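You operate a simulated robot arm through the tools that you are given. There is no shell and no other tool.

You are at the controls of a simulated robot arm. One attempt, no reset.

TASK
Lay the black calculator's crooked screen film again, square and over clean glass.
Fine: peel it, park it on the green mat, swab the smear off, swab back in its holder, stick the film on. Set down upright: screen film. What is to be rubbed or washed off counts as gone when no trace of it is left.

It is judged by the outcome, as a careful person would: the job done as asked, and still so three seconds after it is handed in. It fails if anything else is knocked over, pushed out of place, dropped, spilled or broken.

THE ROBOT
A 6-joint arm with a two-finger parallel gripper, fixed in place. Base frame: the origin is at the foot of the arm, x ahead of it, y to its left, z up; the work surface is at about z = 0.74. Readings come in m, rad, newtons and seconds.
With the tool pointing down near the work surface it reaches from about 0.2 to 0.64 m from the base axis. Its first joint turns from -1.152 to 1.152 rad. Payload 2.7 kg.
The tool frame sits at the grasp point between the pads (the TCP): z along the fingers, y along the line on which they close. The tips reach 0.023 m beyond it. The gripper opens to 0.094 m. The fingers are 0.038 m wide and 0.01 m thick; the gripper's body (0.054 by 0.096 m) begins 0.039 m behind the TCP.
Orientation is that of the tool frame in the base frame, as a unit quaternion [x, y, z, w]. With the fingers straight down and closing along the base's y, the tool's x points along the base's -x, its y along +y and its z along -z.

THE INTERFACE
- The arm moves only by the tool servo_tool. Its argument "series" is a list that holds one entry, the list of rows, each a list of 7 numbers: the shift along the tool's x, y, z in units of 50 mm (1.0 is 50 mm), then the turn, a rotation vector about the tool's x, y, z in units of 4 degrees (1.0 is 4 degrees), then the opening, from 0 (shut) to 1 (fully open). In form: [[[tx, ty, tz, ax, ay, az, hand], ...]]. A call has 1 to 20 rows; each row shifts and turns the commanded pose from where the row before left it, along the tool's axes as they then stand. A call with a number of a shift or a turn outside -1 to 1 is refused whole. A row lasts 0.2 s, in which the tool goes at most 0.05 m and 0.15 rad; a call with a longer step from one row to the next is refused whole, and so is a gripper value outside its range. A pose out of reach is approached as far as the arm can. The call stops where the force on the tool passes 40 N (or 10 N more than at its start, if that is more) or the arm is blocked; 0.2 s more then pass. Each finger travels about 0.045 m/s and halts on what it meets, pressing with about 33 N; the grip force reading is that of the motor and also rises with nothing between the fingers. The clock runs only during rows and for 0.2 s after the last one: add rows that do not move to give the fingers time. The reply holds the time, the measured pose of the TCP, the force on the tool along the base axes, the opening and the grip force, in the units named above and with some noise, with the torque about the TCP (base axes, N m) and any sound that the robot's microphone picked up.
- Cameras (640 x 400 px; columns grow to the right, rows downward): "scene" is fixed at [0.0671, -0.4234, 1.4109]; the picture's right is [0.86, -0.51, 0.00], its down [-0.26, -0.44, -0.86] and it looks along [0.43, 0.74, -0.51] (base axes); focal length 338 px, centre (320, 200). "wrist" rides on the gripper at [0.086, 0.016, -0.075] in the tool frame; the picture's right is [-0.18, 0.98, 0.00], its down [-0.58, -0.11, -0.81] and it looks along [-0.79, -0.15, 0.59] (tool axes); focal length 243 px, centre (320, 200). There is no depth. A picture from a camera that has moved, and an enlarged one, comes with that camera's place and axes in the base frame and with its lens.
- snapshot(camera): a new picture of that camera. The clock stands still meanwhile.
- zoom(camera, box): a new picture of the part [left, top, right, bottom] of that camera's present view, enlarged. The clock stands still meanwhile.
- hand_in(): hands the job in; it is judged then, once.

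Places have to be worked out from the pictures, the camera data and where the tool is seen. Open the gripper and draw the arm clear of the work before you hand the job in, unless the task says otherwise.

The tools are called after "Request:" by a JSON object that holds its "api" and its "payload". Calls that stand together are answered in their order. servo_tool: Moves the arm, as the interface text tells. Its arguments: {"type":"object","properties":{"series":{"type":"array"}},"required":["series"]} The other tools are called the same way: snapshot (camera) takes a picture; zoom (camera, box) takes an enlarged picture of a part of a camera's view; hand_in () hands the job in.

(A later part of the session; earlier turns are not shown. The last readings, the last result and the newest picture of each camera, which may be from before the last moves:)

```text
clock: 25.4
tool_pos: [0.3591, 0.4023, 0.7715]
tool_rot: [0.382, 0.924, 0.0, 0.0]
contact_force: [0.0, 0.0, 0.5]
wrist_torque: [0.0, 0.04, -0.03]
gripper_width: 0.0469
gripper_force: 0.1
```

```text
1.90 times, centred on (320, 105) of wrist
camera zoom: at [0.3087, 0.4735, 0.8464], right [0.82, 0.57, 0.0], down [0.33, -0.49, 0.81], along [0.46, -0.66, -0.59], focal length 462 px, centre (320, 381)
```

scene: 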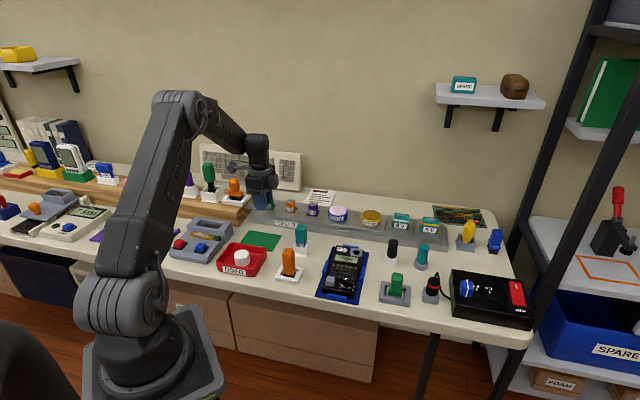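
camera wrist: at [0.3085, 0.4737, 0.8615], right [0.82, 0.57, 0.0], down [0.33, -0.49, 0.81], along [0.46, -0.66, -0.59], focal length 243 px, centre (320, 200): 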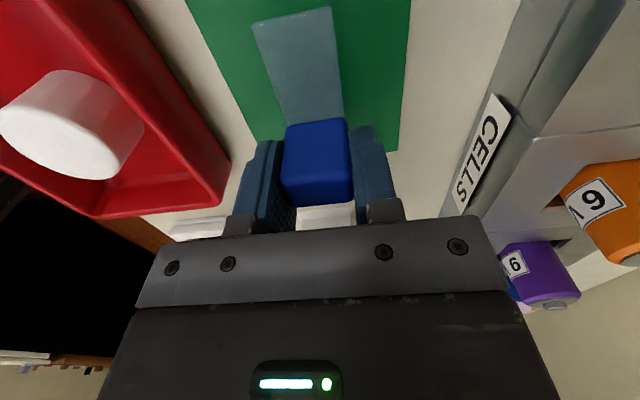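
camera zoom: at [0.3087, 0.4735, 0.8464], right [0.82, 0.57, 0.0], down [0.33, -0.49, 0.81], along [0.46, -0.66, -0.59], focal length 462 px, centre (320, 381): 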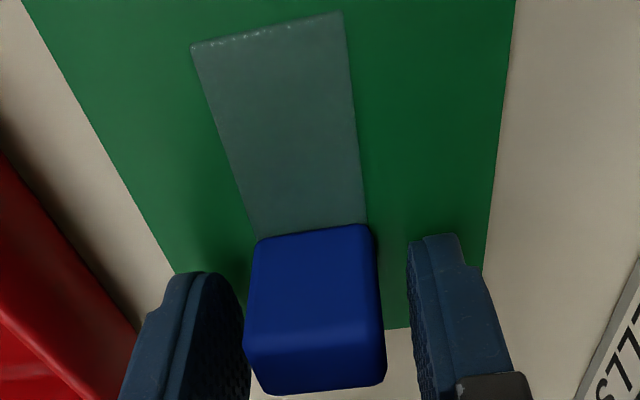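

The film stands free and upright on the mat, square to the tool. I rise and move over to the swab, keeping the gripper at −45°.

Request:
{"api": "servo_tool", "payload": {"series": [[[0, 0, -0.1, 0, 0, 0, 0.5], [0, 0, -0.3, 0, 0, 0, 0.5], [0, 0, -0.5, 0, 0, 0, 0.5], [0, 0, -0.6, 0, 0, 0, 0.5], [0, 0, -0.6, 0, 0, 0, 0.5], [0, 0, -0.4, 0, 0, 0, 0.5], [-0.44, -0.0735, 0, 0, 0, 0, 0.8], [-0.44, -0.0735, 0, 0, 0, 0, 0.8], [-0.44, -0.0735, 0, 0, 0, 0, 0.8], [-0.44, -0.0735, 0, 0, 0, 0, 0.8], [-0.44, -0.0735, 0, 0, 0, 0, 0.8], [0, 0, 0, 0, 0, 0, 0.8]]]}}

Request:
{"api": "snapshot", "payload": {"camera": "wrist"}}

Request:
{"api": "zoom", "payload": {"camera": "wrist", "box": [240, 40, 400, 160]}}

Request:
{"api": "zoom", "payload": {"camera": "scene", "box": [225, 195, 325, 270]}}

```text
clock: 28.0
tool_pos: [0.4233, 0.3131, 0.8957]
tool_rot: [0.382, 0.924, 0.001, 0.0]
contact_force: [0.3, -0.1, 0.5]
wrist_torque: [0.02, 0.03, 0.02]
gripper_width: 0.0751
gripper_force: 0.0
```

```text
taken
camera wrist: at [0.3739, 0.3846, 0.9718], right [0.82, 0.57, 0.0], down [0.33, -0.49, 0.81], along [0.46, -0.66, -0.59], focal length 243 px, centre (320, 200)
```

wrist: 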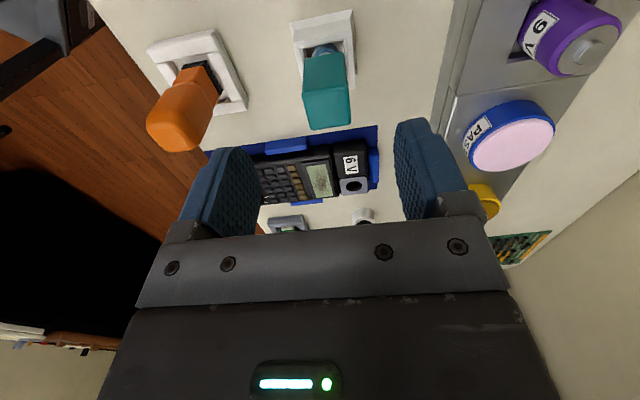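

```text
3.33 times, centred on (320, 100) of wrist
camera zoom: at [0.3739, 0.3846, 0.9718], right [0.82, 0.57, 0.0], down [0.33, -0.49, 0.81], along [0.46, -0.66, -0.59], focal length 809 px, centre (320, 533)
```

zoom: 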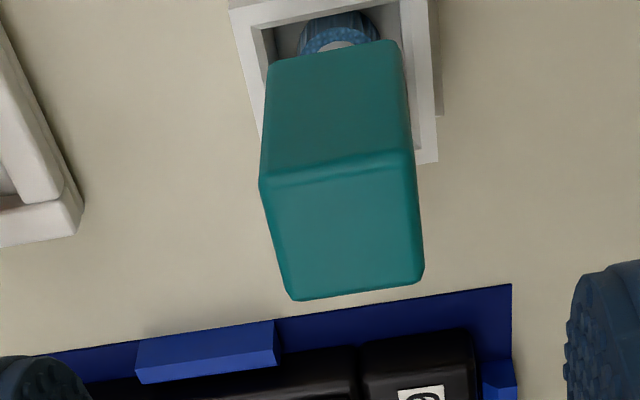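

```text
5.33 times, centred on (275, 232) of scene
camera zoom: at [0.0671, -0.4234, 1.4109], right [0.86, -0.51, 0.0], down [-0.26, -0.44, -0.86], along [0.43, 0.74, -0.51], focal length 1804 px, centre (560, 27)
```

zoom: 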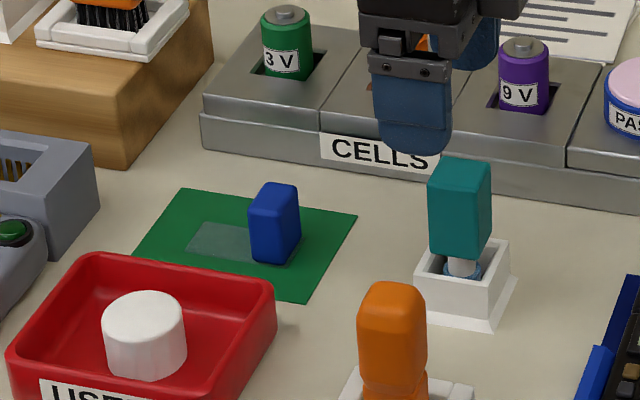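

Film stands well on the mat. The swab handle (about 29 x 26 mm, top z ≈ 0.832) is centred near (0.430, 0.311); I shift onto it and come down to just above its top to check.

Request:
{"api": "servo_tool", "payload": {"series": [[[-0.12, 0.08, 0, 0, 0, 0, 0.8], [0, 0, 0.3, 0, 0, 0, 0.8], [0, 0, 0.3, 0, 0, 0, 0.8], [0, 0, 0, 0, 0, 0, 0.8]]]}}

Request:
{"api": "zoom", "payload": {"camera": "wrist", "box": [200, 40, 440, 220]}}

Request:
{"api": "zoom", "payload": {"camera": "scene", "box": [265, 200, 345, 270]}}

```text
clock: 29.0
tool_pos: [0.4313, 0.3113, 0.8644]
tool_rot: [0.381, 0.924, 0.0, 0.0]
contact_force: [-0.3, -0.3, 0.6]
wrist_torque: [-0.03, 0.01, 0.01]
gripper_width: 0.0752
gripper_force: 0.1
```

```text
2.22 times, centred on (320, 130) of wrist
camera zoom: at [0.3808, 0.3822, 0.9396], right [0.82, 0.57, 0.0], down [0.33, -0.49, 0.81], along [0.46, -0.66, -0.59], focal length 539 px, centre (320, 356)
```

zoom: 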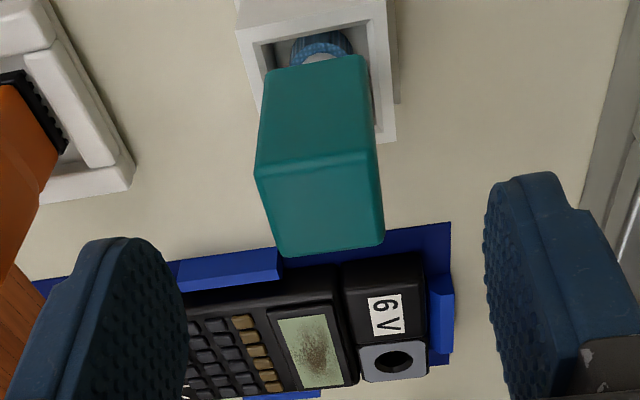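

```text
5.71 times, centred on (305, 235) of scene
camera zoom: at [0.0671, -0.4234, 1.4109], right [0.86, -0.51, 0.0], down [-0.26, -0.44, -0.86], along [0.43, 0.74, -0.51], focal length 1932 px, centre (406, 0)
```

zoom: 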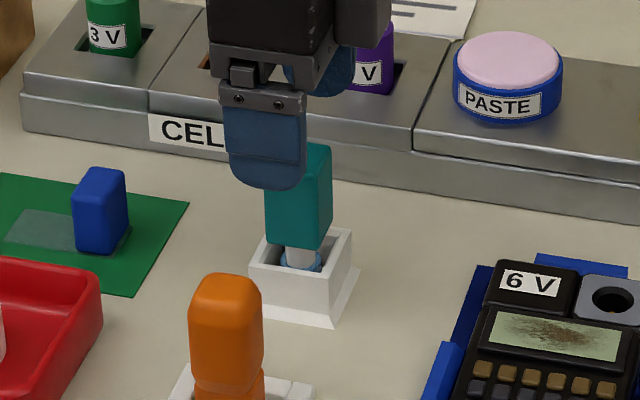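

The handle is centred within a millimetre. I descend to TCP z ≈ 0.813 and close.

Request:
{"api": "servo_tool", "payload": {"series": [[[0.01, 0.016, 0.35, 0, 0, 0, 0.8], [0, 0, 0.35, 0, 0, 0, 0.8], [0, 0, 0.33, 0, 0, 0, 0.8], [0, 0, 0, 0, 0, 0, 0.8]]]}}

Request:
{"api": "zoom", "payload": {"camera": "wrist", "box": [160, 20, 480, 220]}}

Request:
{"api": "zoom", "payload": {"camera": "scene", "box": [265, 200, 345, 270]}}

```text
clock: 30.0
tool_pos: [0.4316, 0.3105, 0.8125]
tool_rot: [0.383, 0.924, 0.0, 0.0]
contact_force: [0.4, 0.6, -0.4]
wrist_torque: [-0.01, 0.01, 0.03]
gripper_width: 0.0751
gripper_force: 0.1
```

```text
2.00 times, centred on (320, 120) of wrist
camera zoom: at [0.3809, 0.3812, 0.8877], right [0.82, 0.57, 0.0], down [0.33, -0.49, 0.81], along [0.46, -0.66, -0.59], focal length 485 px, centre (320, 360)
```

zoom: 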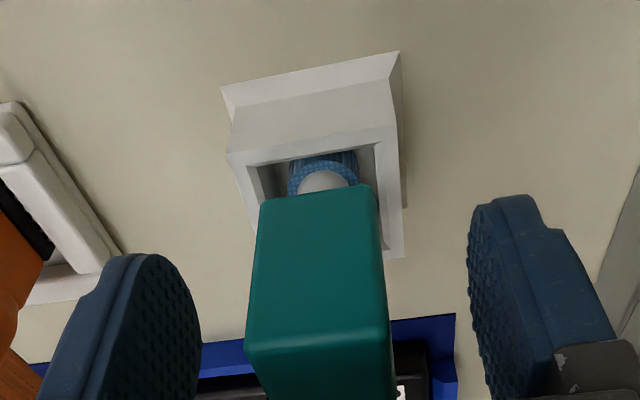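

```text
5.71 times, centred on (305, 235) of scene
camera zoom: at [0.0671, -0.4234, 1.4109], right [0.86, -0.51, 0.0], down [-0.26, -0.44, -0.86], along [0.43, 0.74, -0.51], focal length 1932 px, centre (406, 0)
```

zoom: 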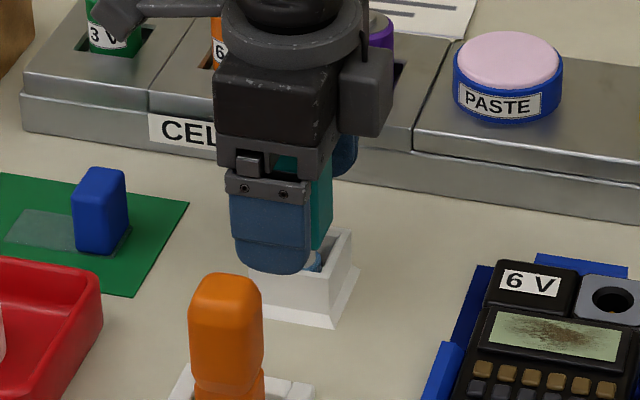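

Fingers straddle the handle clear of the holder. Closing the grip.

Request:
{"api": "servo_tool", "payload": {"series": [[[0, 0, 0, 0, 0, 0, 0.4], [0, 0, 0, 0, 0, 0, 0.2], [0, 0, 0, 0, 0, 0, 0], [0, 0, 0, 0, 0, 0, 0], [0, 0, 0, 0, 0, 0, 0]]]}}

Request:
{"api": "snapshot", "payload": {"camera": "wrist"}}

```text
clock: 31.2
tool_pos: [0.4299, 0.31, 0.813]
tool_rot: [0.383, 0.924, 0.0, 0.001]
contact_force: [-0.3, -0.1, 0.2]
wrist_torque: [-0.04, -0.01, -0.03]
gripper_width: 0.029
gripper_force: 33.2
```

```text
taken
camera wrist: at [0.3808, 0.3812, 0.8879], right [0.82, 0.57, 0.0], down [0.33, -0.49, 0.81], along [0.46, -0.66, -0.59], focal length 243 px, centre (320, 200)
```

wrist: 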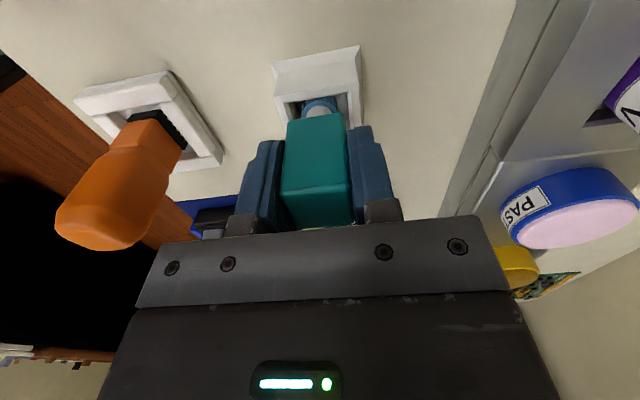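

The swab handle is gripped at 29 mm. I lift it straight up out of the cup and look at the tip.

Request:
{"api": "servo_tool", "payload": {"series": [[[0, 0, -0.2, 0, 0, 0, 0], [0, 0, -0.4, 0, 0, 0, 0], [0, 0, -0.4, 0, 0, 0, 0], [0, 0, -0.4, 0, 0, 0, 0], [0, 0, -0.4, 0, 0, 0, 0], [0, 0, 0, 0, 0, 0, 0]]]}}

Request:
{"api": "snapshot", "payload": {"camera": "wrist"}}

Request:
{"api": "zoom", "payload": {"camera": "scene", "box": [265, 190, 345, 270]}}

```text
clock: 32.6
tool_pos: [0.4294, 0.3129, 0.9052]
tool_rot: [0.382, 0.924, 0.0, 0.0]
contact_force: [-0.9, -0.4, -1.7]
wrist_torque: [-0.04, -0.01, 0.01]
gripper_width: 0.0292
gripper_force: 33.1
```

```text
taken
camera wrist: at [0.3804, 0.3841, 0.9804], right [0.82, 0.57, 0.0], down [0.33, -0.49, 0.81], along [0.46, -0.66, -0.59], focal length 243 px, centre (320, 200)
```

wrist: 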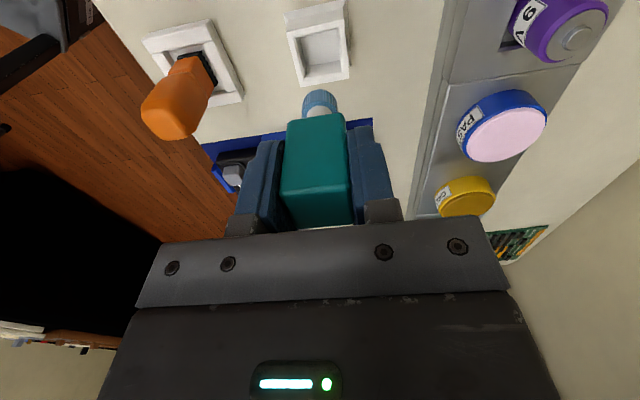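

```text
5.00 times, centred on (305, 230) of scene
camera zoom: at [0.0671, -0.4234, 1.4109], right [0.86, -0.51, 0.0], down [-0.26, -0.44, -0.86], along [0.43, 0.74, -0.51], focal length 1691 px, centre (395, 50)
```

zoom: 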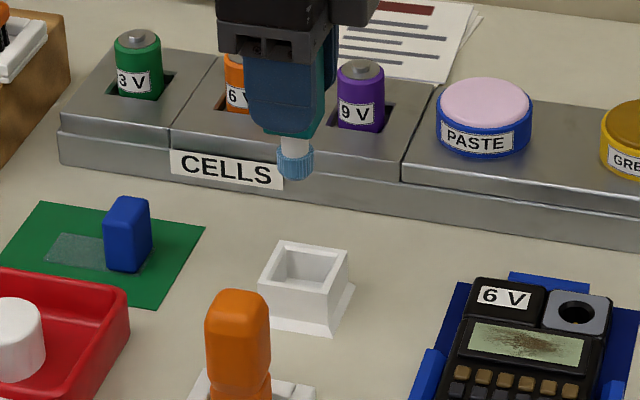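

The swab came out cleanly; its blue tip is about 21 mm wide and ends about 65 mm below the TCP. I carry it over the glass (centre about (0.510, 0.184)) at a safe height.

Request:
{"api": "servo_tool", "payload": {"series": [[[-0.49, -0.113, 0, 0, 0, 0, 0], [-0.49, -0.113, 0, 0, 0, 0, 0], [-0.49, -0.113, 0, 0, 0, 0, 0], [-0.49, -0.113, 0, 0, 0, 0, 0], [-0.49, -0.113, 0, 0, 0, 0, 0], [-0.49, -0.113, 0, 0, 0, 0, 0], [0, 0, 0.4, 0, 0, 0, 0], [0, 0, 0.4, 0, 0, 0, 0], [0, 0, 0, 0, 0, 0, 0]]]}}

Request:
{"api": "snapshot", "payload": {"camera": "wrist"}}

Request:
{"api": "zoom", "payload": {"camera": "wrist", "box": [240, 0, 400, 130]}}

Request:
{"api": "zoom", "payload": {"camera": "scene", "box": [320, 210, 380, 270]}}

```text
clock: 34.6
tool_pos: [0.5093, 0.1838, 0.8618]
tool_rot: [0.382, 0.924, 0.0, 0.0]
contact_force: [0.1, -0.6, -0.9]
wrist_torque: [0.02, 0.01, -0.01]
gripper_width: 0.0296
gripper_force: 33.0
```

```text
taken
camera wrist: at [0.4605, 0.2547, 0.9373], right [0.82, 0.57, 0.0], down [0.33, -0.49, 0.81], along [0.46, -0.66, -0.59], focal length 243 px, centre (320, 200)
```

wrist: 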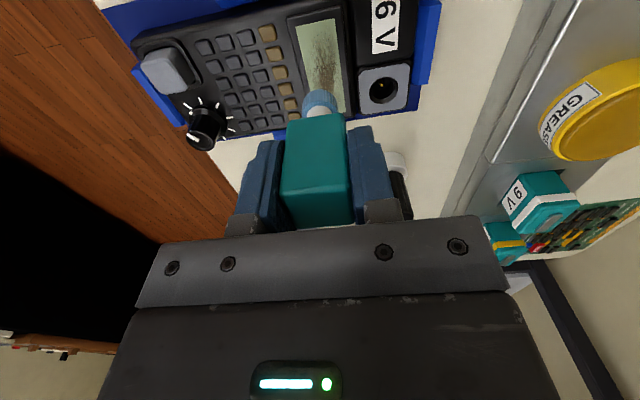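

```text
3.08 times, centred on (320, 65) of wrist
camera zoom: at [0.4605, 0.2547, 0.9373], right [0.82, 0.57, 0.0], down [0.33, -0.49, 0.81], along [0.46, -0.66, -0.59], focal length 746 px, centre (320, 615)
```

zoom: 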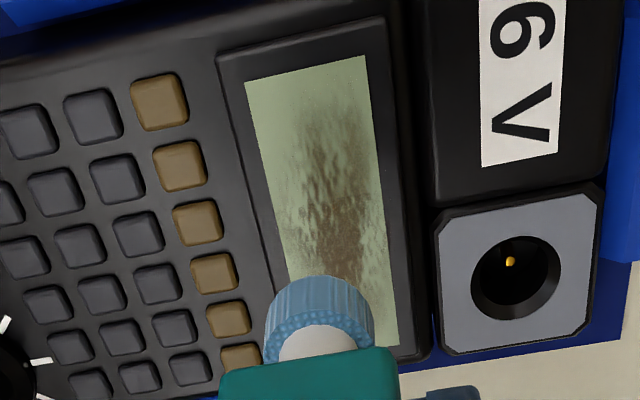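

```text
6.67 times, centred on (350, 240) of scene
camera zoom: at [0.0671, -0.4234, 1.4109], right [0.86, -0.51, 0.0], down [-0.26, -0.44, -0.86], along [0.43, 0.74, -0.51], focal length 2255 px, centre (120, -67)
```

zoom: 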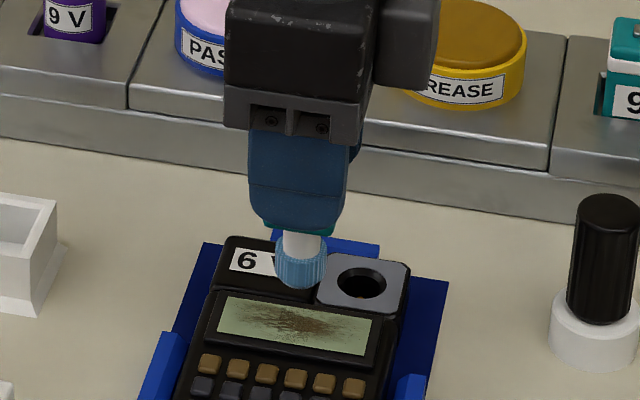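

From this view the glass measures about 64 x 24 mm, centred near (0.5115, 0.1857), and the swab tip bottom is ≈ 62.5 mm below the TCP. I centre the tip over the glass and come down close to it, then feel for contact.

Request:
{"api": "servo_tool", "payload": {"series": [[[0.02, 0.066, 0.25, 0, 0, 0, 0], [0, 0, 0.25, 0, 0, 0, 0], [0, 0, 0, 0, 0, 0, 0]]]}}

Request:
{"api": "servo_tool", "payload": {"series": [[[0, 0, 0.03, 0, 0, 0, 0], [0, 0, 0.03, 0, 0, 0, 0], [0, 0, 0.02, 0, 0, 0, 0], [0, 0, 0, 0, 0, 0, 0]]]}}

Request:
{"api": "zoom", "payload": {"camera": "wrist", "box": [240, 0, 400, 130]}}

Request:
{"api": "zoom", "payload": {"camera": "scene", "box": [320, 220, 380, 280]}}

```text
clock: 35.4
tool_pos: [0.5112, 0.1865, 0.8385]
tool_rot: [0.382, 0.924, 0.001, 0.0]
contact_force: [0.3, 0.1, 0.2]
wrist_torque: [0.03, 0.05, -0.01]
gripper_width: 0.0293
gripper_force: 32.5
```

```text
clock: 36.4
tool_pos: [0.5104, 0.1864, 0.8358]
tool_rot: [0.381, 0.925, 0.0, 0.0]
contact_force: [0.3, -0.6, -0.9]
wrist_torque: [0.01, -0.02, 0.01]
gripper_width: 0.0292
gripper_force: 33.2
```

```text
3.08 times, centred on (320, 65) of wrist
camera zoom: at [0.4619, 0.2574, 0.9103], right [0.82, 0.57, 0.0], down [0.33, -0.49, 0.81], along [0.46, -0.66, -0.59], focal length 746 px, centre (320, 615)
```

zoom: 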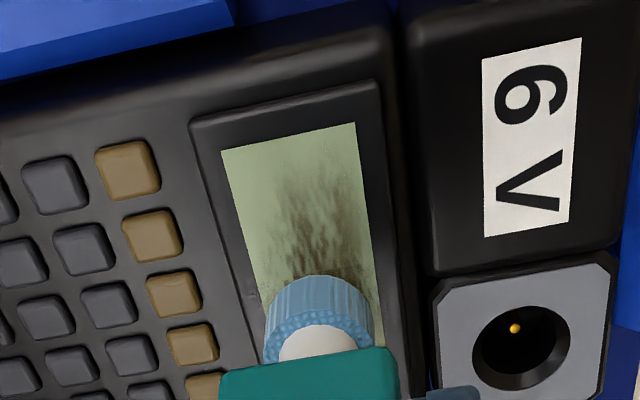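

```text
6.67 times, centred on (350, 250) of scene
camera zoom: at [0.0671, -0.4234, 1.4109], right [0.86, -0.51, 0.0], down [-0.26, -0.44, -0.86], along [0.43, 0.74, -0.51], focal length 2255 px, centre (120, -133)
```

zoom: 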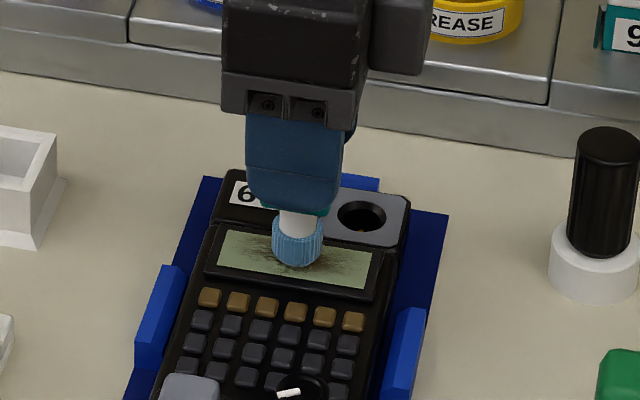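

Tip is centred on the glass, still about 7 mm up. I keep lowering in small steps.

Request:
{"api": "servo_tool", "payload": {"series": [[[0, 0, 0.04, 0, 0, 0, 0], [0, 0, 0.03, 0, 0, 0, 0], [0, 0, 0.02, 0, 0, 0, 0], [0, 0, 0, 0, 0, 0, 0]]]}}

Request:
{"api": "servo_tool", "payload": {"series": [[[0, 0, 0.02, 0, 0, 0, 0], [0, 0, 0, 0, 0, 0, 0]]]}}

Request:
{"api": "servo_tool", "payload": {"series": [[[0, 0, 0.016, 0, 0, 0, 0], [0, 0, 0, 0, 0, 0, 0]]]}}

```text
clock: 37.4
tool_pos: [0.5118, 0.1864, 0.833]
tool_rot: [0.382, 0.924, 0.001, 0.0]
contact_force: [-1.8, 0.1, 7.2]
wrist_torque: [-0.02, 0.17, -0.02]
gripper_width: 0.0295
gripper_force: 33.1
```

```text
clock: 38.0
tool_pos: [0.5132, 0.1865, 0.8323]
tool_rot: [0.382, 0.924, 0.002, 0.001]
contact_force: [-5.5, 0.0, 17.6]
wrist_torque: [-0.02, 0.35, -0.02]
gripper_width: 0.0292
gripper_force: 33.0
```

```text
clock: 38.6
tool_pos: [0.512, 0.187, 0.8315]
tool_rot: [0.381, 0.924, 0.002, 0.002]
contact_force: [-4.3, 1.5, 24.7]
wrist_torque: [0.06, 0.29, -0.03]
gripper_width: 0.0292
gripper_force: 33.2
```

Contact came at TCP z ≈ 0.8325; I ease off about 1.5 mm to a light pressure and make the first strokes along the glass's long axis.

Request:
{"api": "servo_tool", "payload": {"series": [[[0, 0, -0.03, 0, 0, 0, 0], [0.15, 0, 0, 0, 0, 0, 0], [0.15, 0, 0, 0, 0, 0, 0], [0.14, 0, 0, 0, 0, 0, 0], [-0.146, 0, 0, 0, 0, 0, 0], [-0.146, 0, 0, 0, 0, 0, 0], [-0.146, 0, 0, 0, 0, 0, 0], [-0.146, 0, 0, 0, 0, 0, 0], [-0.146, 0, 0, 0, 0, 0, 0], [-0.15, 0, 0, 0, 0, 0, 0], [0, 0.06, 0, 0, 0, 0, 0], [0.146, 0, 0, 0, 0, 0, 0], [0.146, 0, 0, 0, 0, 0, 0], [0.146, 0, 0, 0, 0, 0, 0], [0.146, 0, 0, 0, 0, 0, 0], [0.146, 0, 0, 0, 0, 0, 0], [0.15, 0, 0, 0, 0, 0, 0]]]}}

Request:
{"api": "zoom", "payload": {"camera": "wrist", "box": [240, 0, 400, 130]}}

Request:
{"api": "zoom", "payload": {"camera": "scene", "box": [320, 220, 380, 280]}}

```text
clock: 42.2
tool_pos: [0.4984, 0.2044, 0.8309]
tool_rot: [0.381, 0.924, 0.001, 0.0]
contact_force: [1.6, -1.7, 7.2]
wrist_torque: [-0.12, -0.11, 0.0]
gripper_width: 0.0292
gripper_force: 32.7
```

```text
3.08 times, centred on (320, 65) of wrist
camera zoom: at [0.4485, 0.2752, 0.9062], right [0.82, 0.57, 0.0], down [0.33, -0.49, 0.81], along [0.46, -0.66, -0.59], focal length 746 px, centre (320, 615)
```

zoom: 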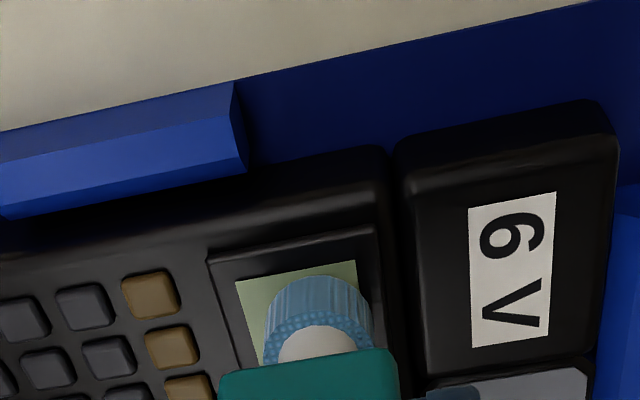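

```text
6.67 times, centred on (350, 250) of scene
camera zoom: at [0.0671, -0.4235, 1.4109], right [0.86, -0.51, 0.0], down [-0.26, -0.44, -0.86], along [0.43, 0.74, -0.51], focal length 2255 px, centre (120, -133)
```

zoom: 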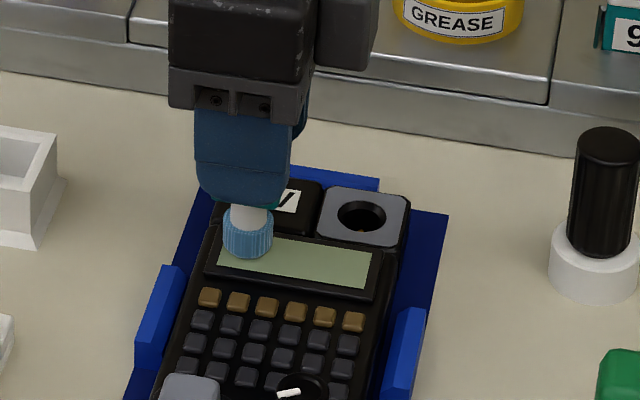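

The smear is already nearly gone. I check the visible glass closely for remaining traces.

Request:
{"api": "zoom", "payload": {"camera": "scene", "box": [336, 248, 364, 268]}}

```text
16.00 times, centred on (350, 258) of scene
camera zoom: at [0.0671, -0.4235, 1.4109], right [0.86, -0.51, 0.0], down [-0.26, -0.44, -0.86], along [0.43, 0.74, -0.51], focal length 5411 px, centre (-160, -728)
```

zoom: 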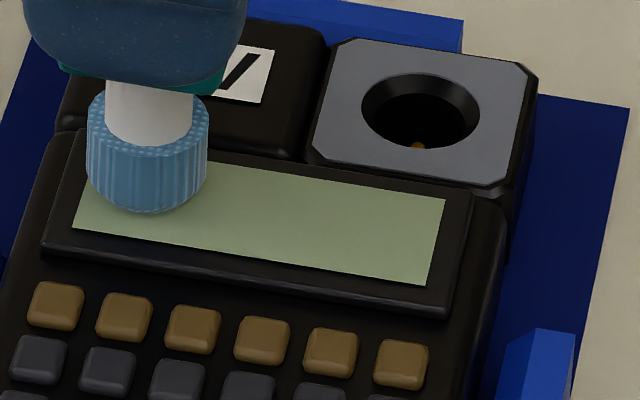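

The exposed glass looks clean. To be sure I make further passes over both long edges and the ends before leaving.

Request:
{"api": "servo_tool", "payload": {"series": [[[0.05, 0, 0, 0, 0, 0, 0], [0, -0.07, 0, 0, 0, 0, 0], [0, -0.07, 0, 0, 0, 0, 0], [-0.16, 0, 0, 0, 0, 0, 0], [-0.16, 0, 0, 0, 0, 0, 0], [-0.16, 0, 0, 0, 0, 0, 0], [-0.16, 0, 0, 0, 0, 0, 0], [-0.16, 0, 0, 0, 0, 0, 0], [-0.16, 0, 0, 0, 0, 0, 0], [0, 0.07, 0, 0, 0, 0, 0], [0, 0.07, 0, 0, 0, 0, 0], [0.16, 0, 0, 0, 0, 0, 0], [0.16, -0.02, 0, 0, 0, 0, 0], [0.16, -0.02, 0, 0, 0, 0, 0], [0.16, -0.02, 0, 0, 0, 0, 0], [0.16, -0.02, 0, 0, 0, 0, 0], [0, 0, 0, 0, 0, 0, 0]]]}}

Request:
{"api": "servo_tool", "payload": {"series": [[[0, 0, -0.2, 0, 0, 0, 0], [0, 0, -0.4, 0, 0, 0, 0], [0.4, 0, -0.3, 0, 0, 0, 0], [0.4, 0, -0.2, 0, 0, 0, 0], [0, 0, 0, 0, 0, 0, 0]]]}}

Request:
{"api": "snapshot", "payload": {"camera": "wrist"}}

Request:
{"api": "zoom", "payload": {"camera": "scene", "box": [336, 248, 364, 268]}}

```text
clock: 45.8
tool_pos: [0.5009, 0.197, 0.8311]
tool_rot: [0.382, 0.924, 0.002, 0.001]
contact_force: [4.6, -3.8, 18.5]
wrist_torque: [-0.25, -0.37, 0.0]
gripper_width: 0.0297
gripper_force: 32.8
```

```text
clock: 47.0
tool_pos: [0.4715, 0.2262, 0.8858]
tool_rot: [0.383, 0.924, 0.0, 0.0]
contact_force: [0.6, 0.0, -0.3]
wrist_torque: [0.0, 0.02, 0.04]
gripper_width: 0.0296
gripper_force: 32.9
```

```text
taken
camera wrist: at [0.4221, 0.2973, 0.9604], right [0.82, 0.57, 0.0], down [0.33, -0.49, 0.81], along [0.46, -0.66, -0.59], focal length 243 px, centre (320, 200)
```

wrist: 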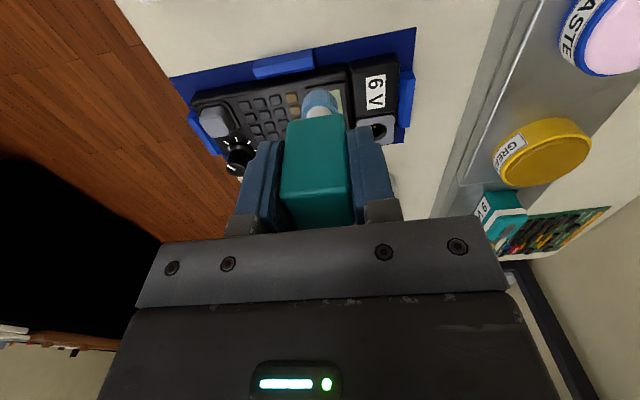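

```text
16.00 times, centred on (350, 258) of scene
camera zoom: at [0.0671, -0.4234, 1.4109], right [0.86, -0.51, 0.0], down [-0.26, -0.44, -0.86], along [0.43, 0.74, -0.51], focal length 5411 px, centre (-160, -728)
```

zoom: 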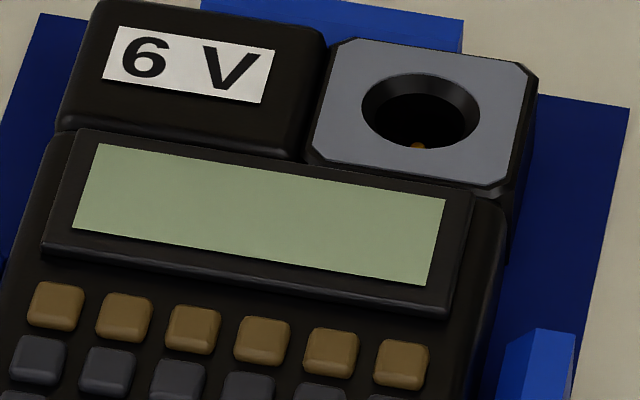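

The glass is spotless from the scene view. Now I carry the swab back above its cup, aiming at the pose where I picked it up.

Request:
{"api": "servo_tool", "payload": {"series": [[[0.354, 0.12, 0, 0, 0, 0, 0], [0.354, 0.12, 0, 0, 0, 0, 0], [0.354, 0.12, 0, 0, 0, 0, 0], [0.354, 0.12, 0, 0, 0, 0, 0], [0.354, 0.12, 0, 0, 0, 0, 0], [0, 0, 0, 0, 0, 0, 0], [0, 0, 0, 0, 0, 0, 0]]]}}

Request:
{"api": "zoom", "payload": {"camera": "wrist", "box": [240, 0, 400, 130]}}

Request:
{"api": "zoom", "payload": {"camera": "scene", "box": [265, 200, 345, 270]}}

Request:
{"api": "zoom", "payload": {"camera": "scene", "box": [338, 250, 362, 266]}}

```text
clock: 48.6
tool_pos: [0.4304, 0.3104, 0.8859]
tool_rot: [0.382, 0.924, 0.0, 0.0]
contact_force: [-0.1, 0.4, -0.2]
wrist_torque: [0.02, -0.04, 0.01]
gripper_width: 0.0292
gripper_force: 32.6
```

```text
3.08 times, centred on (320, 65) of wrist
camera zoom: at [0.38, 0.3814, 0.9613], right [0.82, 0.57, 0.0], down [0.33, -0.49, 0.81], along [0.46, -0.66, -0.59], focal length 746 px, centre (320, 615)
```

zoom: 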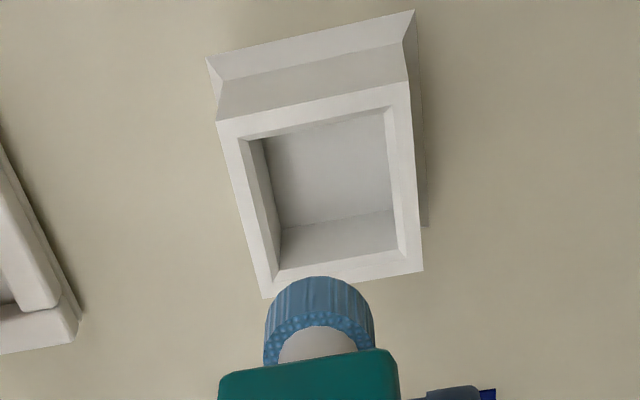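

```text
5.71 times, centred on (305, 235) of scene
camera zoom: at [0.0671, -0.4234, 1.4109], right [0.86, -0.51, 0.0], down [-0.26, -0.44, -0.86], along [0.43, 0.74, -0.51], focal length 1932 px, centre (406, 0)
```

zoom: 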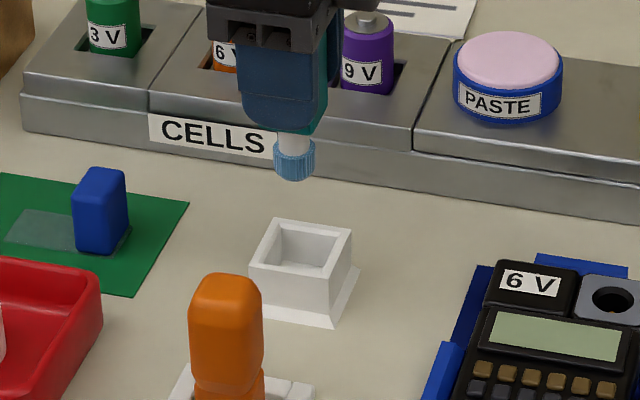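

```text
16.00 times, centred on (350, 258) of scene
camera zoom: at [0.0671, -0.4234, 1.4109], right [0.86, -0.51, 0.0], down [-0.26, -0.44, -0.86], along [0.43, 0.74, -0.51], focal length 5411 px, centre (-160, -728)
```

zoom: 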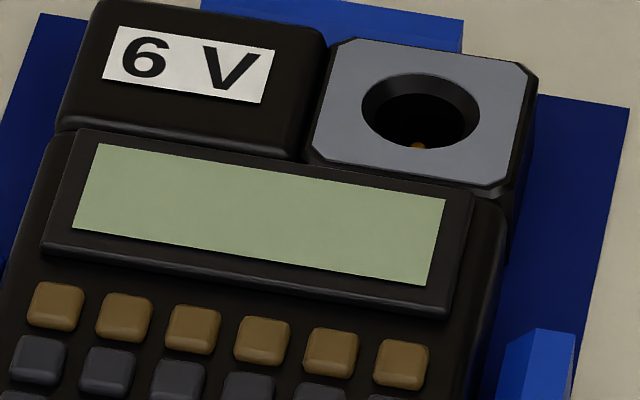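

Cup centre computes to about (0.4303, 0.3115), only 1–2 mm from the swab axis; I correct and lower the tip into the cup, feeling for the bottom.

Request:
{"api": "servo_tool", "payload": {"series": [[[0.016, 0.026, 0.2, 0, 0, 0, 0], [0, 0, 0.3, 0, 0, 0, 0], [0, 0, 0.3, 0, 0, 0, 0], [0, 0, 0.3, 0, 0, 0, 0], [0, 0, 0.2, 0, 0, 0, 0], [0, 0, 0, 0, 0, 0, 0]]]}}

Request:
{"api": "zoom", "payload": {"camera": "wrist", "box": [240, 0, 400, 130]}}

Request:
{"api": "zoom", "payload": {"camera": "scene", "box": [265, 200, 345, 270]}}

```text
clock: 50.0
tool_pos: [0.4283, 0.31, 0.8202]
tool_rot: [0.381, 0.924, 0.001, 0.0]
contact_force: [0.2, -0.2, 0.0]
wrist_torque: [-0.01, 0.01, 0.05]
gripper_width: 0.0292
gripper_force: 32.9
```

```text
3.08 times, centred on (320, 65) of wrist
camera zoom: at [0.379, 0.3819, 0.8962], right [0.82, 0.57, 0.0], down [0.33, -0.49, 0.81], along [0.46, -0.66, -0.59], focal length 746 px, centre (320, 615)
```

zoom: 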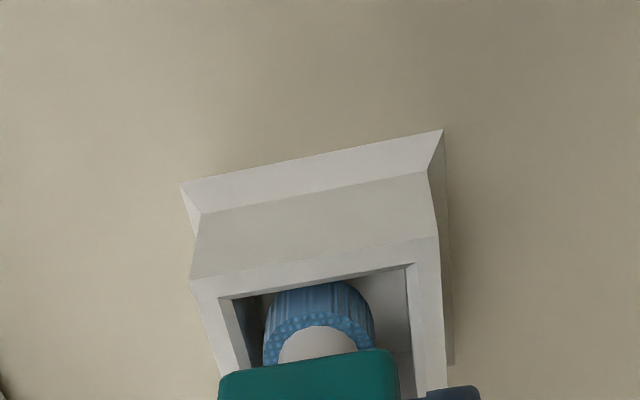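

```text
5.71 times, centred on (305, 235) of scene
camera zoom: at [0.0671, -0.4234, 1.4109], right [0.86, -0.51, 0.0], down [-0.26, -0.44, -0.86], along [0.43, 0.74, -0.51], focal length 1932 px, centre (406, 0)
```

zoom: 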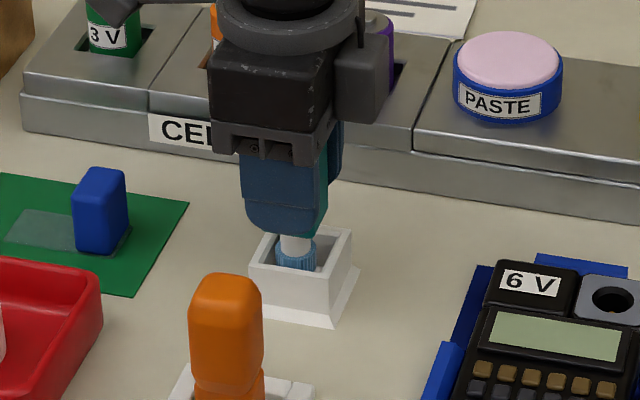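

The tip is inside the cup with clearance all round. I continue down in small steps until it rests on the bottom.

Request:
{"api": "servo_tool", "payload": {"series": [[[0, 0, 0.04, 0, 0, 0, 0], [0, 0, 0.04, 0, 0, 0, 0], [0, 0, 0.02, 0, 0, 0, 0], [0, 0, 0, 0, 0, 0, 0]]]}}

Request:
{"api": "servo_tool", "payload": {"series": [[[0, 0, 0.02, 0, 0, 0, 0], [0, 0, 0, 0, 0, 0, 0]]]}}

```text
clock: 51.0
tool_pos: [0.4301, 0.3099, 0.8178]
tool_rot: [0.382, 0.924, 0.0, 0.0]
contact_force: [0.0, 0.5, -0.4]
wrist_torque: [0.02, 0.02, -0.01]
gripper_width: 0.0296
gripper_force: 33.2
```

```text
clock: 51.6
tool_pos: [0.4294, 0.3106, 0.815]
tool_rot: [0.382, 0.924, 0.001, 0.0]
contact_force: [0.3, -0.1, -0.1]
wrist_torque: [0.0, 0.0, 0.02]
gripper_width: 0.0291
gripper_force: 33.2
```

No contact yet at z ≈ 0.815; two more millimetre steps.

Request:
{"api": "servo_tool", "payload": {"series": [[[0, 0, 0.02, 0, 0, 0, 0], [0, 0, 0, 0, 0, 0, 0]]]}}

Request:
{"api": "servo_tool", "payload": {"series": [[[0, 0, 0.02, 0, 0, 0, 0], [0, 0, 0, 0, 0, 0, 0]]]}}

```text
clock: 52.2
tool_pos: [0.4293, 0.311, 0.8144]
tool_rot: [0.381, 0.924, 0.0, 0.0]
contact_force: [-1.1, -0.3, -1.0]
wrist_torque: [0.03, -0.01, 0.02]
gripper_width: 0.0295
gripper_force: 33.3
```

```text
clock: 52.8
tool_pos: [0.4293, 0.3108, 0.8135]
tool_rot: [0.382, 0.924, 0.0, 0.0]
contact_force: [-0.2, 0.6, -1.3]
wrist_torque: [0.02, -0.02, -0.01]
gripper_width: 0.0294
gripper_force: 33.0
```

Request:
{"api": "servo_tool", "payload": {"series": [[[0, 0, 0.014, 0, 0, 0, 0], [0, 0, 0, 0, 0, 0, 0]]]}}

Request:
{"api": "zoom", "payload": {"camera": "scene", "box": [280, 220, 330, 260]}}

```text
clock: 53.4
tool_pos: [0.4303, 0.3104, 0.8113]
tool_rot: [0.382, 0.924, 0.0, 0.0]
contact_force: [0.4, -2.0, 7.2]
wrist_torque: [-0.15, -0.04, 0.01]
gripper_width: 0.0296
gripper_force: 33.0
```

```text
10.00 times, centred on (305, 240) of scene
camera zoom: at [0.067, -0.4235, 1.4109], right [0.86, -0.51, 0.0], down [-0.26, -0.44, -0.86], along [0.44, 0.74, -0.51], focal length 3382 px, centre (470, -200)
```

zoom: 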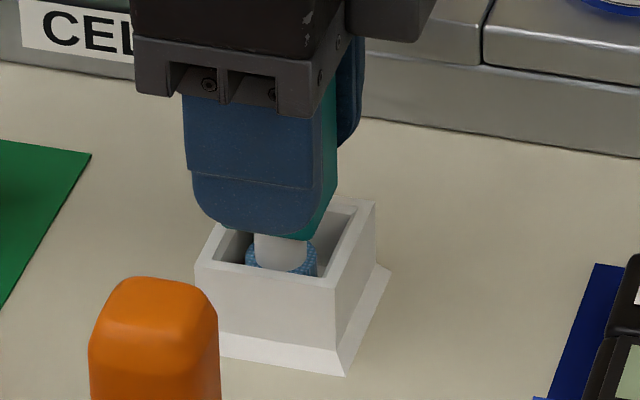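

The swab tip rests on the cup floor (7 N). I open the fingers part-way and check that the swab stands by itself.

Request:
{"api": "servo_tool", "payload": {"series": [[[0, 0, -0.01, 0, 0, 0, 0], [0, 0, 0, 0, 0, 0, 0.4], [0, 0, 0, 0, 0, 0, 0.6], [0, 0, 0, 0, 0, 0, 0.6], [0, 0, 0, 0, 0, 0, 0.6], [0, 0, 0, 0, 0, 0, 0.6]]]}}

Request:
{"api": "zoom", "payload": {"camera": "wrist", "box": [160, 20, 480, 220]}}

Request:
{"api": "zoom", "payload": {"camera": "scene", "box": [280, 220, 330, 260]}}

```text
clock: 54.8
tool_pos: [0.4286, 0.311, 0.8138]
tool_rot: [0.382, 0.924, 0.0, 0.0]
contact_force: [0.2, 1.6, -0.5]
wrist_torque: [-0.02, 0.02, -0.02]
gripper_width: 0.0564
gripper_force: 0.1
```

```text
2.00 times, centred on (320, 120) of wrist
camera zoom: at [0.3797, 0.3819, 0.8869], right [0.82, 0.57, 0.0], down [0.33, -0.49, 0.81], along [0.46, -0.66, -0.59], focal length 485 px, centre (320, 360)
```

zoom: 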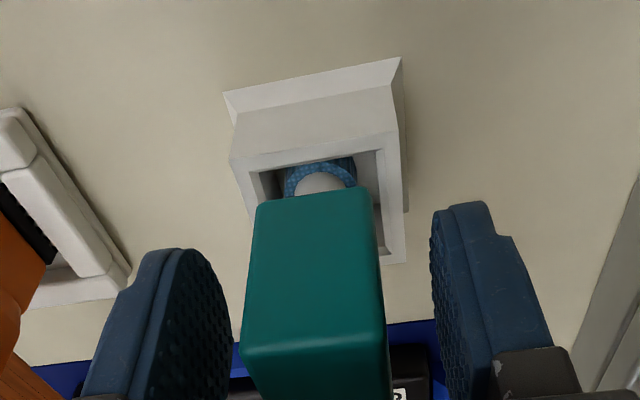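

```text
10.00 times, centred on (305, 240) of scene
camera zoom: at [0.0671, -0.4234, 1.4109], right [0.86, -0.51, 0.0], down [-0.26, -0.44, -0.86], along [0.43, 0.74, -0.51], focal length 3382 px, centre (470, -200)
```

zoom: 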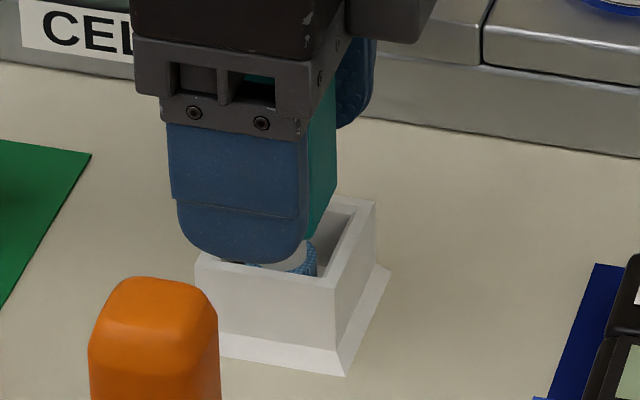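

The swab stands in its cup as before. I rise clear and travel back over the film on the mat.

Request:
{"api": "servo_tool", "payload": {"series": [[[0, 0, -0.3, 0, 0, 0, 0.6], [0, 0, -0.5, 0, 0, 0, 0.6], [0, 0, -0.5, 0, 0, 0, 0.6], [0, 0, -0.4, 0, 0, 0, 0.6], [0.46, 0.058, 0, 0, 0, 0, 0.6], [0.46, 0.058, 0, 0, 0, 0, 0.6], [0.46, 0.058, 0, 0, 0, 0, 0.6], [0.46, 0.058, 0, 0, 0, 0, 0.6], [0.46, 0.058, 0, 0, 0, 0, 0.55], [0, 0, 0, 0, 0, 0, 0.55], [0, 0, 0, 0, 0, 0, 0.55]]]}}

Request:
{"api": "snapshot", "payload": {"camera": "wrist"}}

Request:
{"api": "zoom", "payload": {"camera": "wrist", "box": [240, 20, 400, 130]}}

Request:
{"api": "zoom", "payload": {"camera": "scene", "box": [225, 195, 345, 285]}}

```text
clock: 57.2
tool_pos: [0.3568, 0.4021, 0.8972]
tool_rot: [0.382, 0.924, 0.0, 0.001]
contact_force: [-0.7, 0.1, 0.9]
wrist_torque: [0.05, -0.02, -0.02]
gripper_width: 0.0517
gripper_force: 0.2
```

```text
taken
camera wrist: at [0.3076, 0.4731, 0.9721], right [0.82, 0.57, 0.0], down [0.33, -0.49, 0.81], along [0.46, -0.66, -0.59], focal length 243 px, centre (320, 200)
```

wrist: 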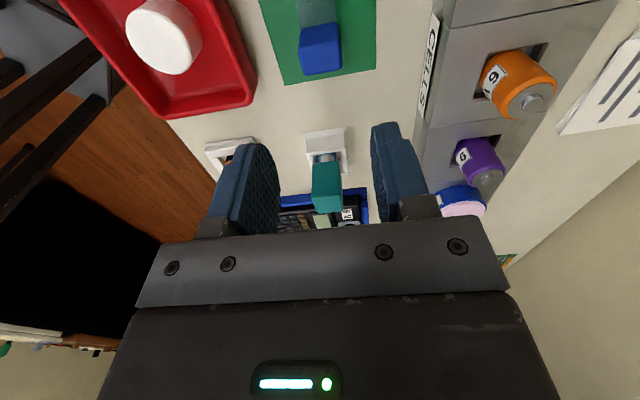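

```text
3.64 times, centred on (320, 75) of wrist
camera zoom: at [0.3076, 0.4731, 0.9721], right [0.82, 0.57, 0.0], down [0.33, -0.49, 0.81], along [0.46, -0.66, -0.59], focal length 882 px, centre (320, 654)
```

zoom: 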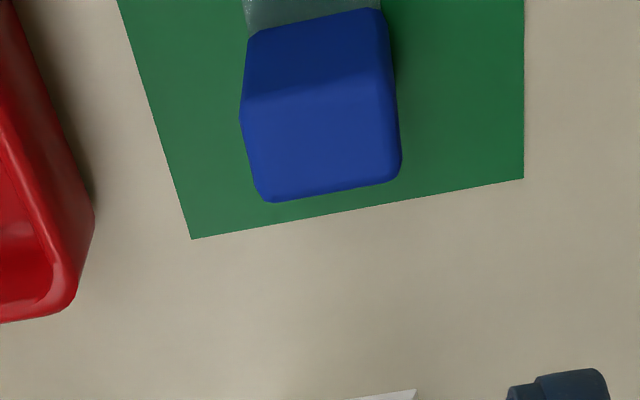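

```text
4.44 times, centred on (285, 240) of scene
camera zoom: at [0.0671, -0.4234, 1.4109], right [0.86, -0.51, 0.0], down [-0.26, -0.44, -0.86], along [0.43, 0.74, -0.51], focal length 1503 px, centre (476, 22)
```

zoom: 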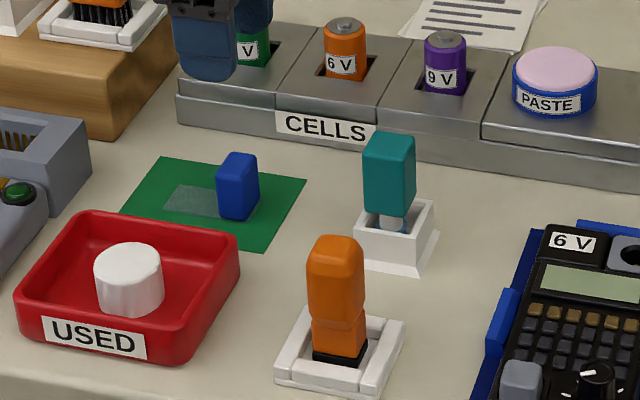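

Swab stands in its holder and the film is where I left it; I correct ~1 mm and descend around the tab.

Request:
{"api": "servo_tool", "payload": {"series": [[[-0.01, 0.022, 0.4, 0, 0, 0, 0.55], [0, 0, 0.5, 0, 0, 0, 0.55], [0, 0, 0.5, 0, 0, 0, 0.55], [0, 0, 0.5, 0, 0, 0, 0.55], [0, 0, 0.3, 0, 0, 0, 0.55], [0, 0, 0, 0, 0, 0, 0.55]]]}}

Request:
{"api": "zoom", "payload": {"camera": "wrist", "box": [200, 0, 440, 210]}}

```text
clock: 58.6
tool_pos: [0.3607, 0.4045, 0.7874]
tool_rot: [0.382, 0.924, 0.001, 0.0]
contact_force: [0.0, 0.3, 0.0]
wrist_torque: [-0.02, 0.02, 0.01]
gripper_width: 0.0515
gripper_force: 0.0
```

```text
1.90 times, centred on (320, 105) of wrist
camera zoom: at [0.3101, 0.4749, 0.8613], right [0.82, 0.57, 0.0], down [0.33, -0.49, 0.81], along [0.46, -0.66, -0.59], focal length 462 px, centre (320, 381)
```

zoom: 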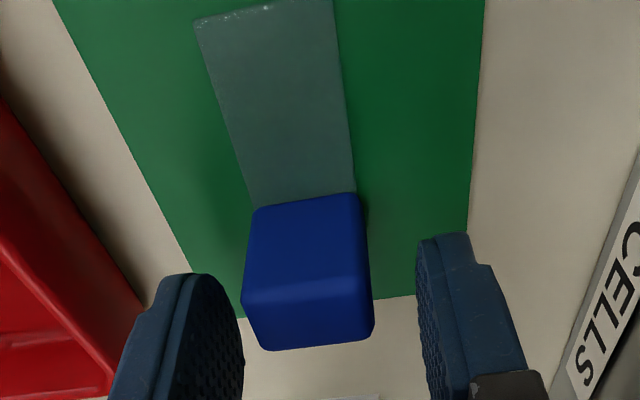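

The tool is about 2 mm too far along +y of the tool; I correct that and lower to the earlier grasp height.

Request:
{"api": "servo_tool", "payload": {"series": [[[0, -0.042, 0, 0, 0, 0, 0.55], [0, 0, 0.15, 0, 0, 0, 0.55], [0, 0, 0.13, 0, 0, 0, 0.55], [0, 0, 0, 0, 0, 0, 0.55]]]}}

Request:
{"api": "zoom", "payload": {"camera": "wrist", "box": [200, 0, 440, 210]}}

```text
clock: 59.6
tool_pos: [0.3584, 0.401, 0.7725]
tool_rot: [0.382, 0.924, 0.0, 0.0]
contact_force: [-0.5, -0.5, -0.3]
wrist_torque: [0.01, 0.0, -0.01]
gripper_width: 0.0517
gripper_force: 0.1
```

```text
1.90 times, centred on (320, 105) of wrist
camera zoom: at [0.3091, 0.4725, 0.8478], right [0.82, 0.57, 0.0], down [0.33, -0.49, 0.81], along [0.46, -0.66, -0.59], focal length 462 px, centre (320, 381)
```

zoom: 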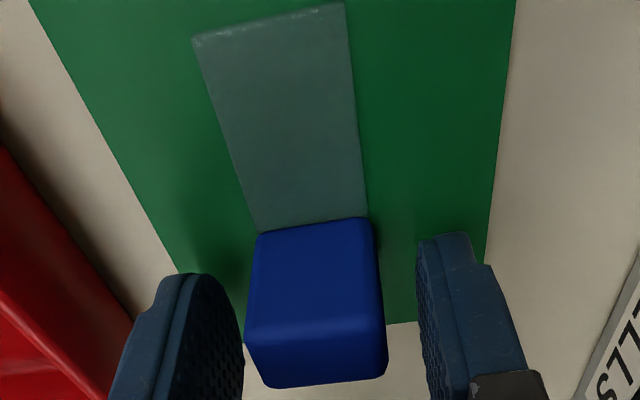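

The fingers straddle the tab evenly, so I close on it.

Request:
{"api": "servo_tool", "payload": {"series": [[[0, 0, 0, 0, 0, 0, 0.3], [0, 0, 0, 0, 0, 0, 0.1], [0, 0, 0, 0, 0, 0, 0], [0, 0, 0, 0, 0, 0, 0], [0, 0, 0, 0, 0, 0, 0]]]}}

Request:
{"api": "zoom", "payload": {"camera": "wrist", "box": [200, 0, 440, 210]}}

```text
clock: 60.8
tool_pos: [0.3584, 0.4019, 0.7729]
tool_rot: [0.382, 0.924, 0.0, 0.0]
contact_force: [0.2, 0.3, 0.6]
wrist_torque: [0.01, 0.01, 0.01]
gripper_width: 0.031
gripper_force: 33.2
```

```text
1.90 times, centred on (320, 105) of wrist
camera zoom: at [0.3091, 0.4725, 0.8479], right [0.82, 0.57, 0.0], down [0.33, -0.49, 0.81], along [0.46, -0.66, -0.59], focal length 462 px, centre (320, 381)
```

zoom: 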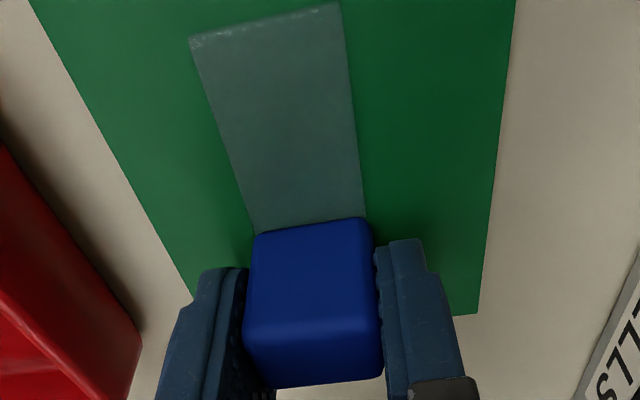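

Film gripped again, square to the tool (free end at tool x ≈ 0.058, y ±0.0147). I lift it and carry it above the calculator, aiming to put the film centre over the glass centre (0.511, 0.187).

Request:
{"api": "servo_tool", "payload": {"series": [[[0, 0, -0.1, 0, 0, 0, 0], [0, 0, -0.4, 0, 0, 0, 0], [0, 0, -0.5, 0, 0, 0, 0], [0, 0, -0.5, 0, 0, 0, 0], [0, 0, -0.5, 0, 0, 0, 0], [0, 0, -0.5, 0, 0, 0, 0], [-0.57, -0.0886, 0, 0, 0, 0, 0], [-0.57, -0.0886, 0, 0, 0, 0, 0], [-0.57, -0.0886, 0, 0, 0, 0, 0], [-0.57, -0.0886, 0, 0, 0, 0, 0], [-0.57, -0.0886, 0, 0, 0, 0, 0], [-0.57, -0.0886, 0, 0, 0, 0, 0], [-0.57, -0.0886, 0, 0, 0, 0, 0], [-0.57, -0.0886, 0, 0, 0, 0, 0], [-0.57, -0.0886, 0, 0, 0, 0, 0], [-0.57, -0.0886, 0, 0, 0, 0, 0], [0, 0, 0, 0, 0, 0, 0]]]}}

Request:
{"api": "snapshot", "payload": {"camera": "wrist"}}

Request:
{"api": "zoom", "payload": {"camera": "wrist", "box": [240, 0, 400, 130]}}

Request:
{"api": "zoom", "payload": {"camera": "scene", "box": [225, 195, 385, 285]}}

```text
clock: 64.4
tool_pos: [0.5278, 0.1693, 0.9007]
tool_rot: [0.382, 0.924, 0.0, 0.0]
contact_force: [0.3, 0.3, 0.6]
wrist_torque: [-0.01, 0.04, 0.02]
gripper_width: 0.0308
gripper_force: 32.9
```

```text
taken
camera wrist: at [0.4786, 0.2415, 0.9754], right [0.82, 0.57, 0.0], down [0.34, -0.49, 0.81], along [0.46, -0.66, -0.59], focal length 243 px, centre (320, 200)
```

wrist: 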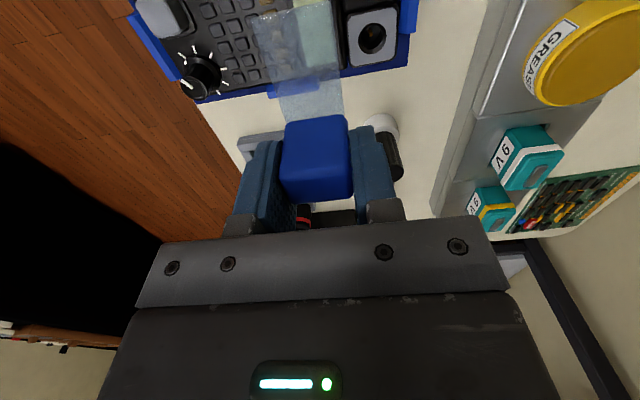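

```text
3.08 times, centred on (320, 65) of wrist
camera zoom: at [0.4786, 0.2415, 0.9754], right [0.82, 0.57, 0.0], down [0.34, -0.49, 0.81], along [0.46, -0.66, -0.59], focal length 746 px, centre (320, 615)
```

zoom: 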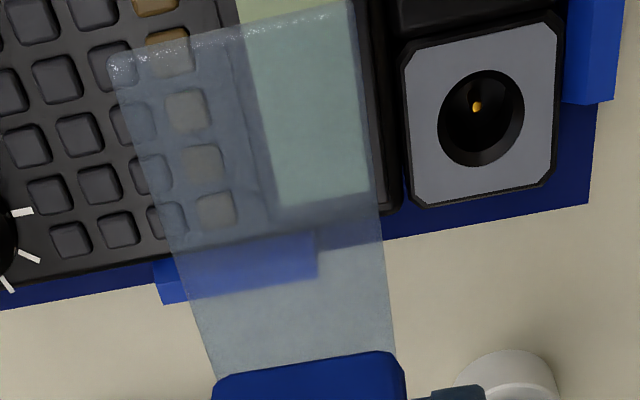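

```text
4.00 times, centred on (305, 240) of scene
camera zoom: at [0.0671, -0.4234, 1.4109], right [0.86, -0.51, 0.0], down [-0.26, -0.44, -0.86], along [0.43, 0.74, -0.51], focal length 1353 px, centre (380, 40)
```

zoom: 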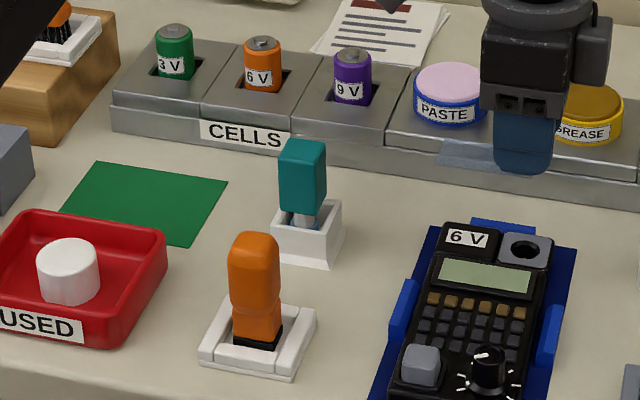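

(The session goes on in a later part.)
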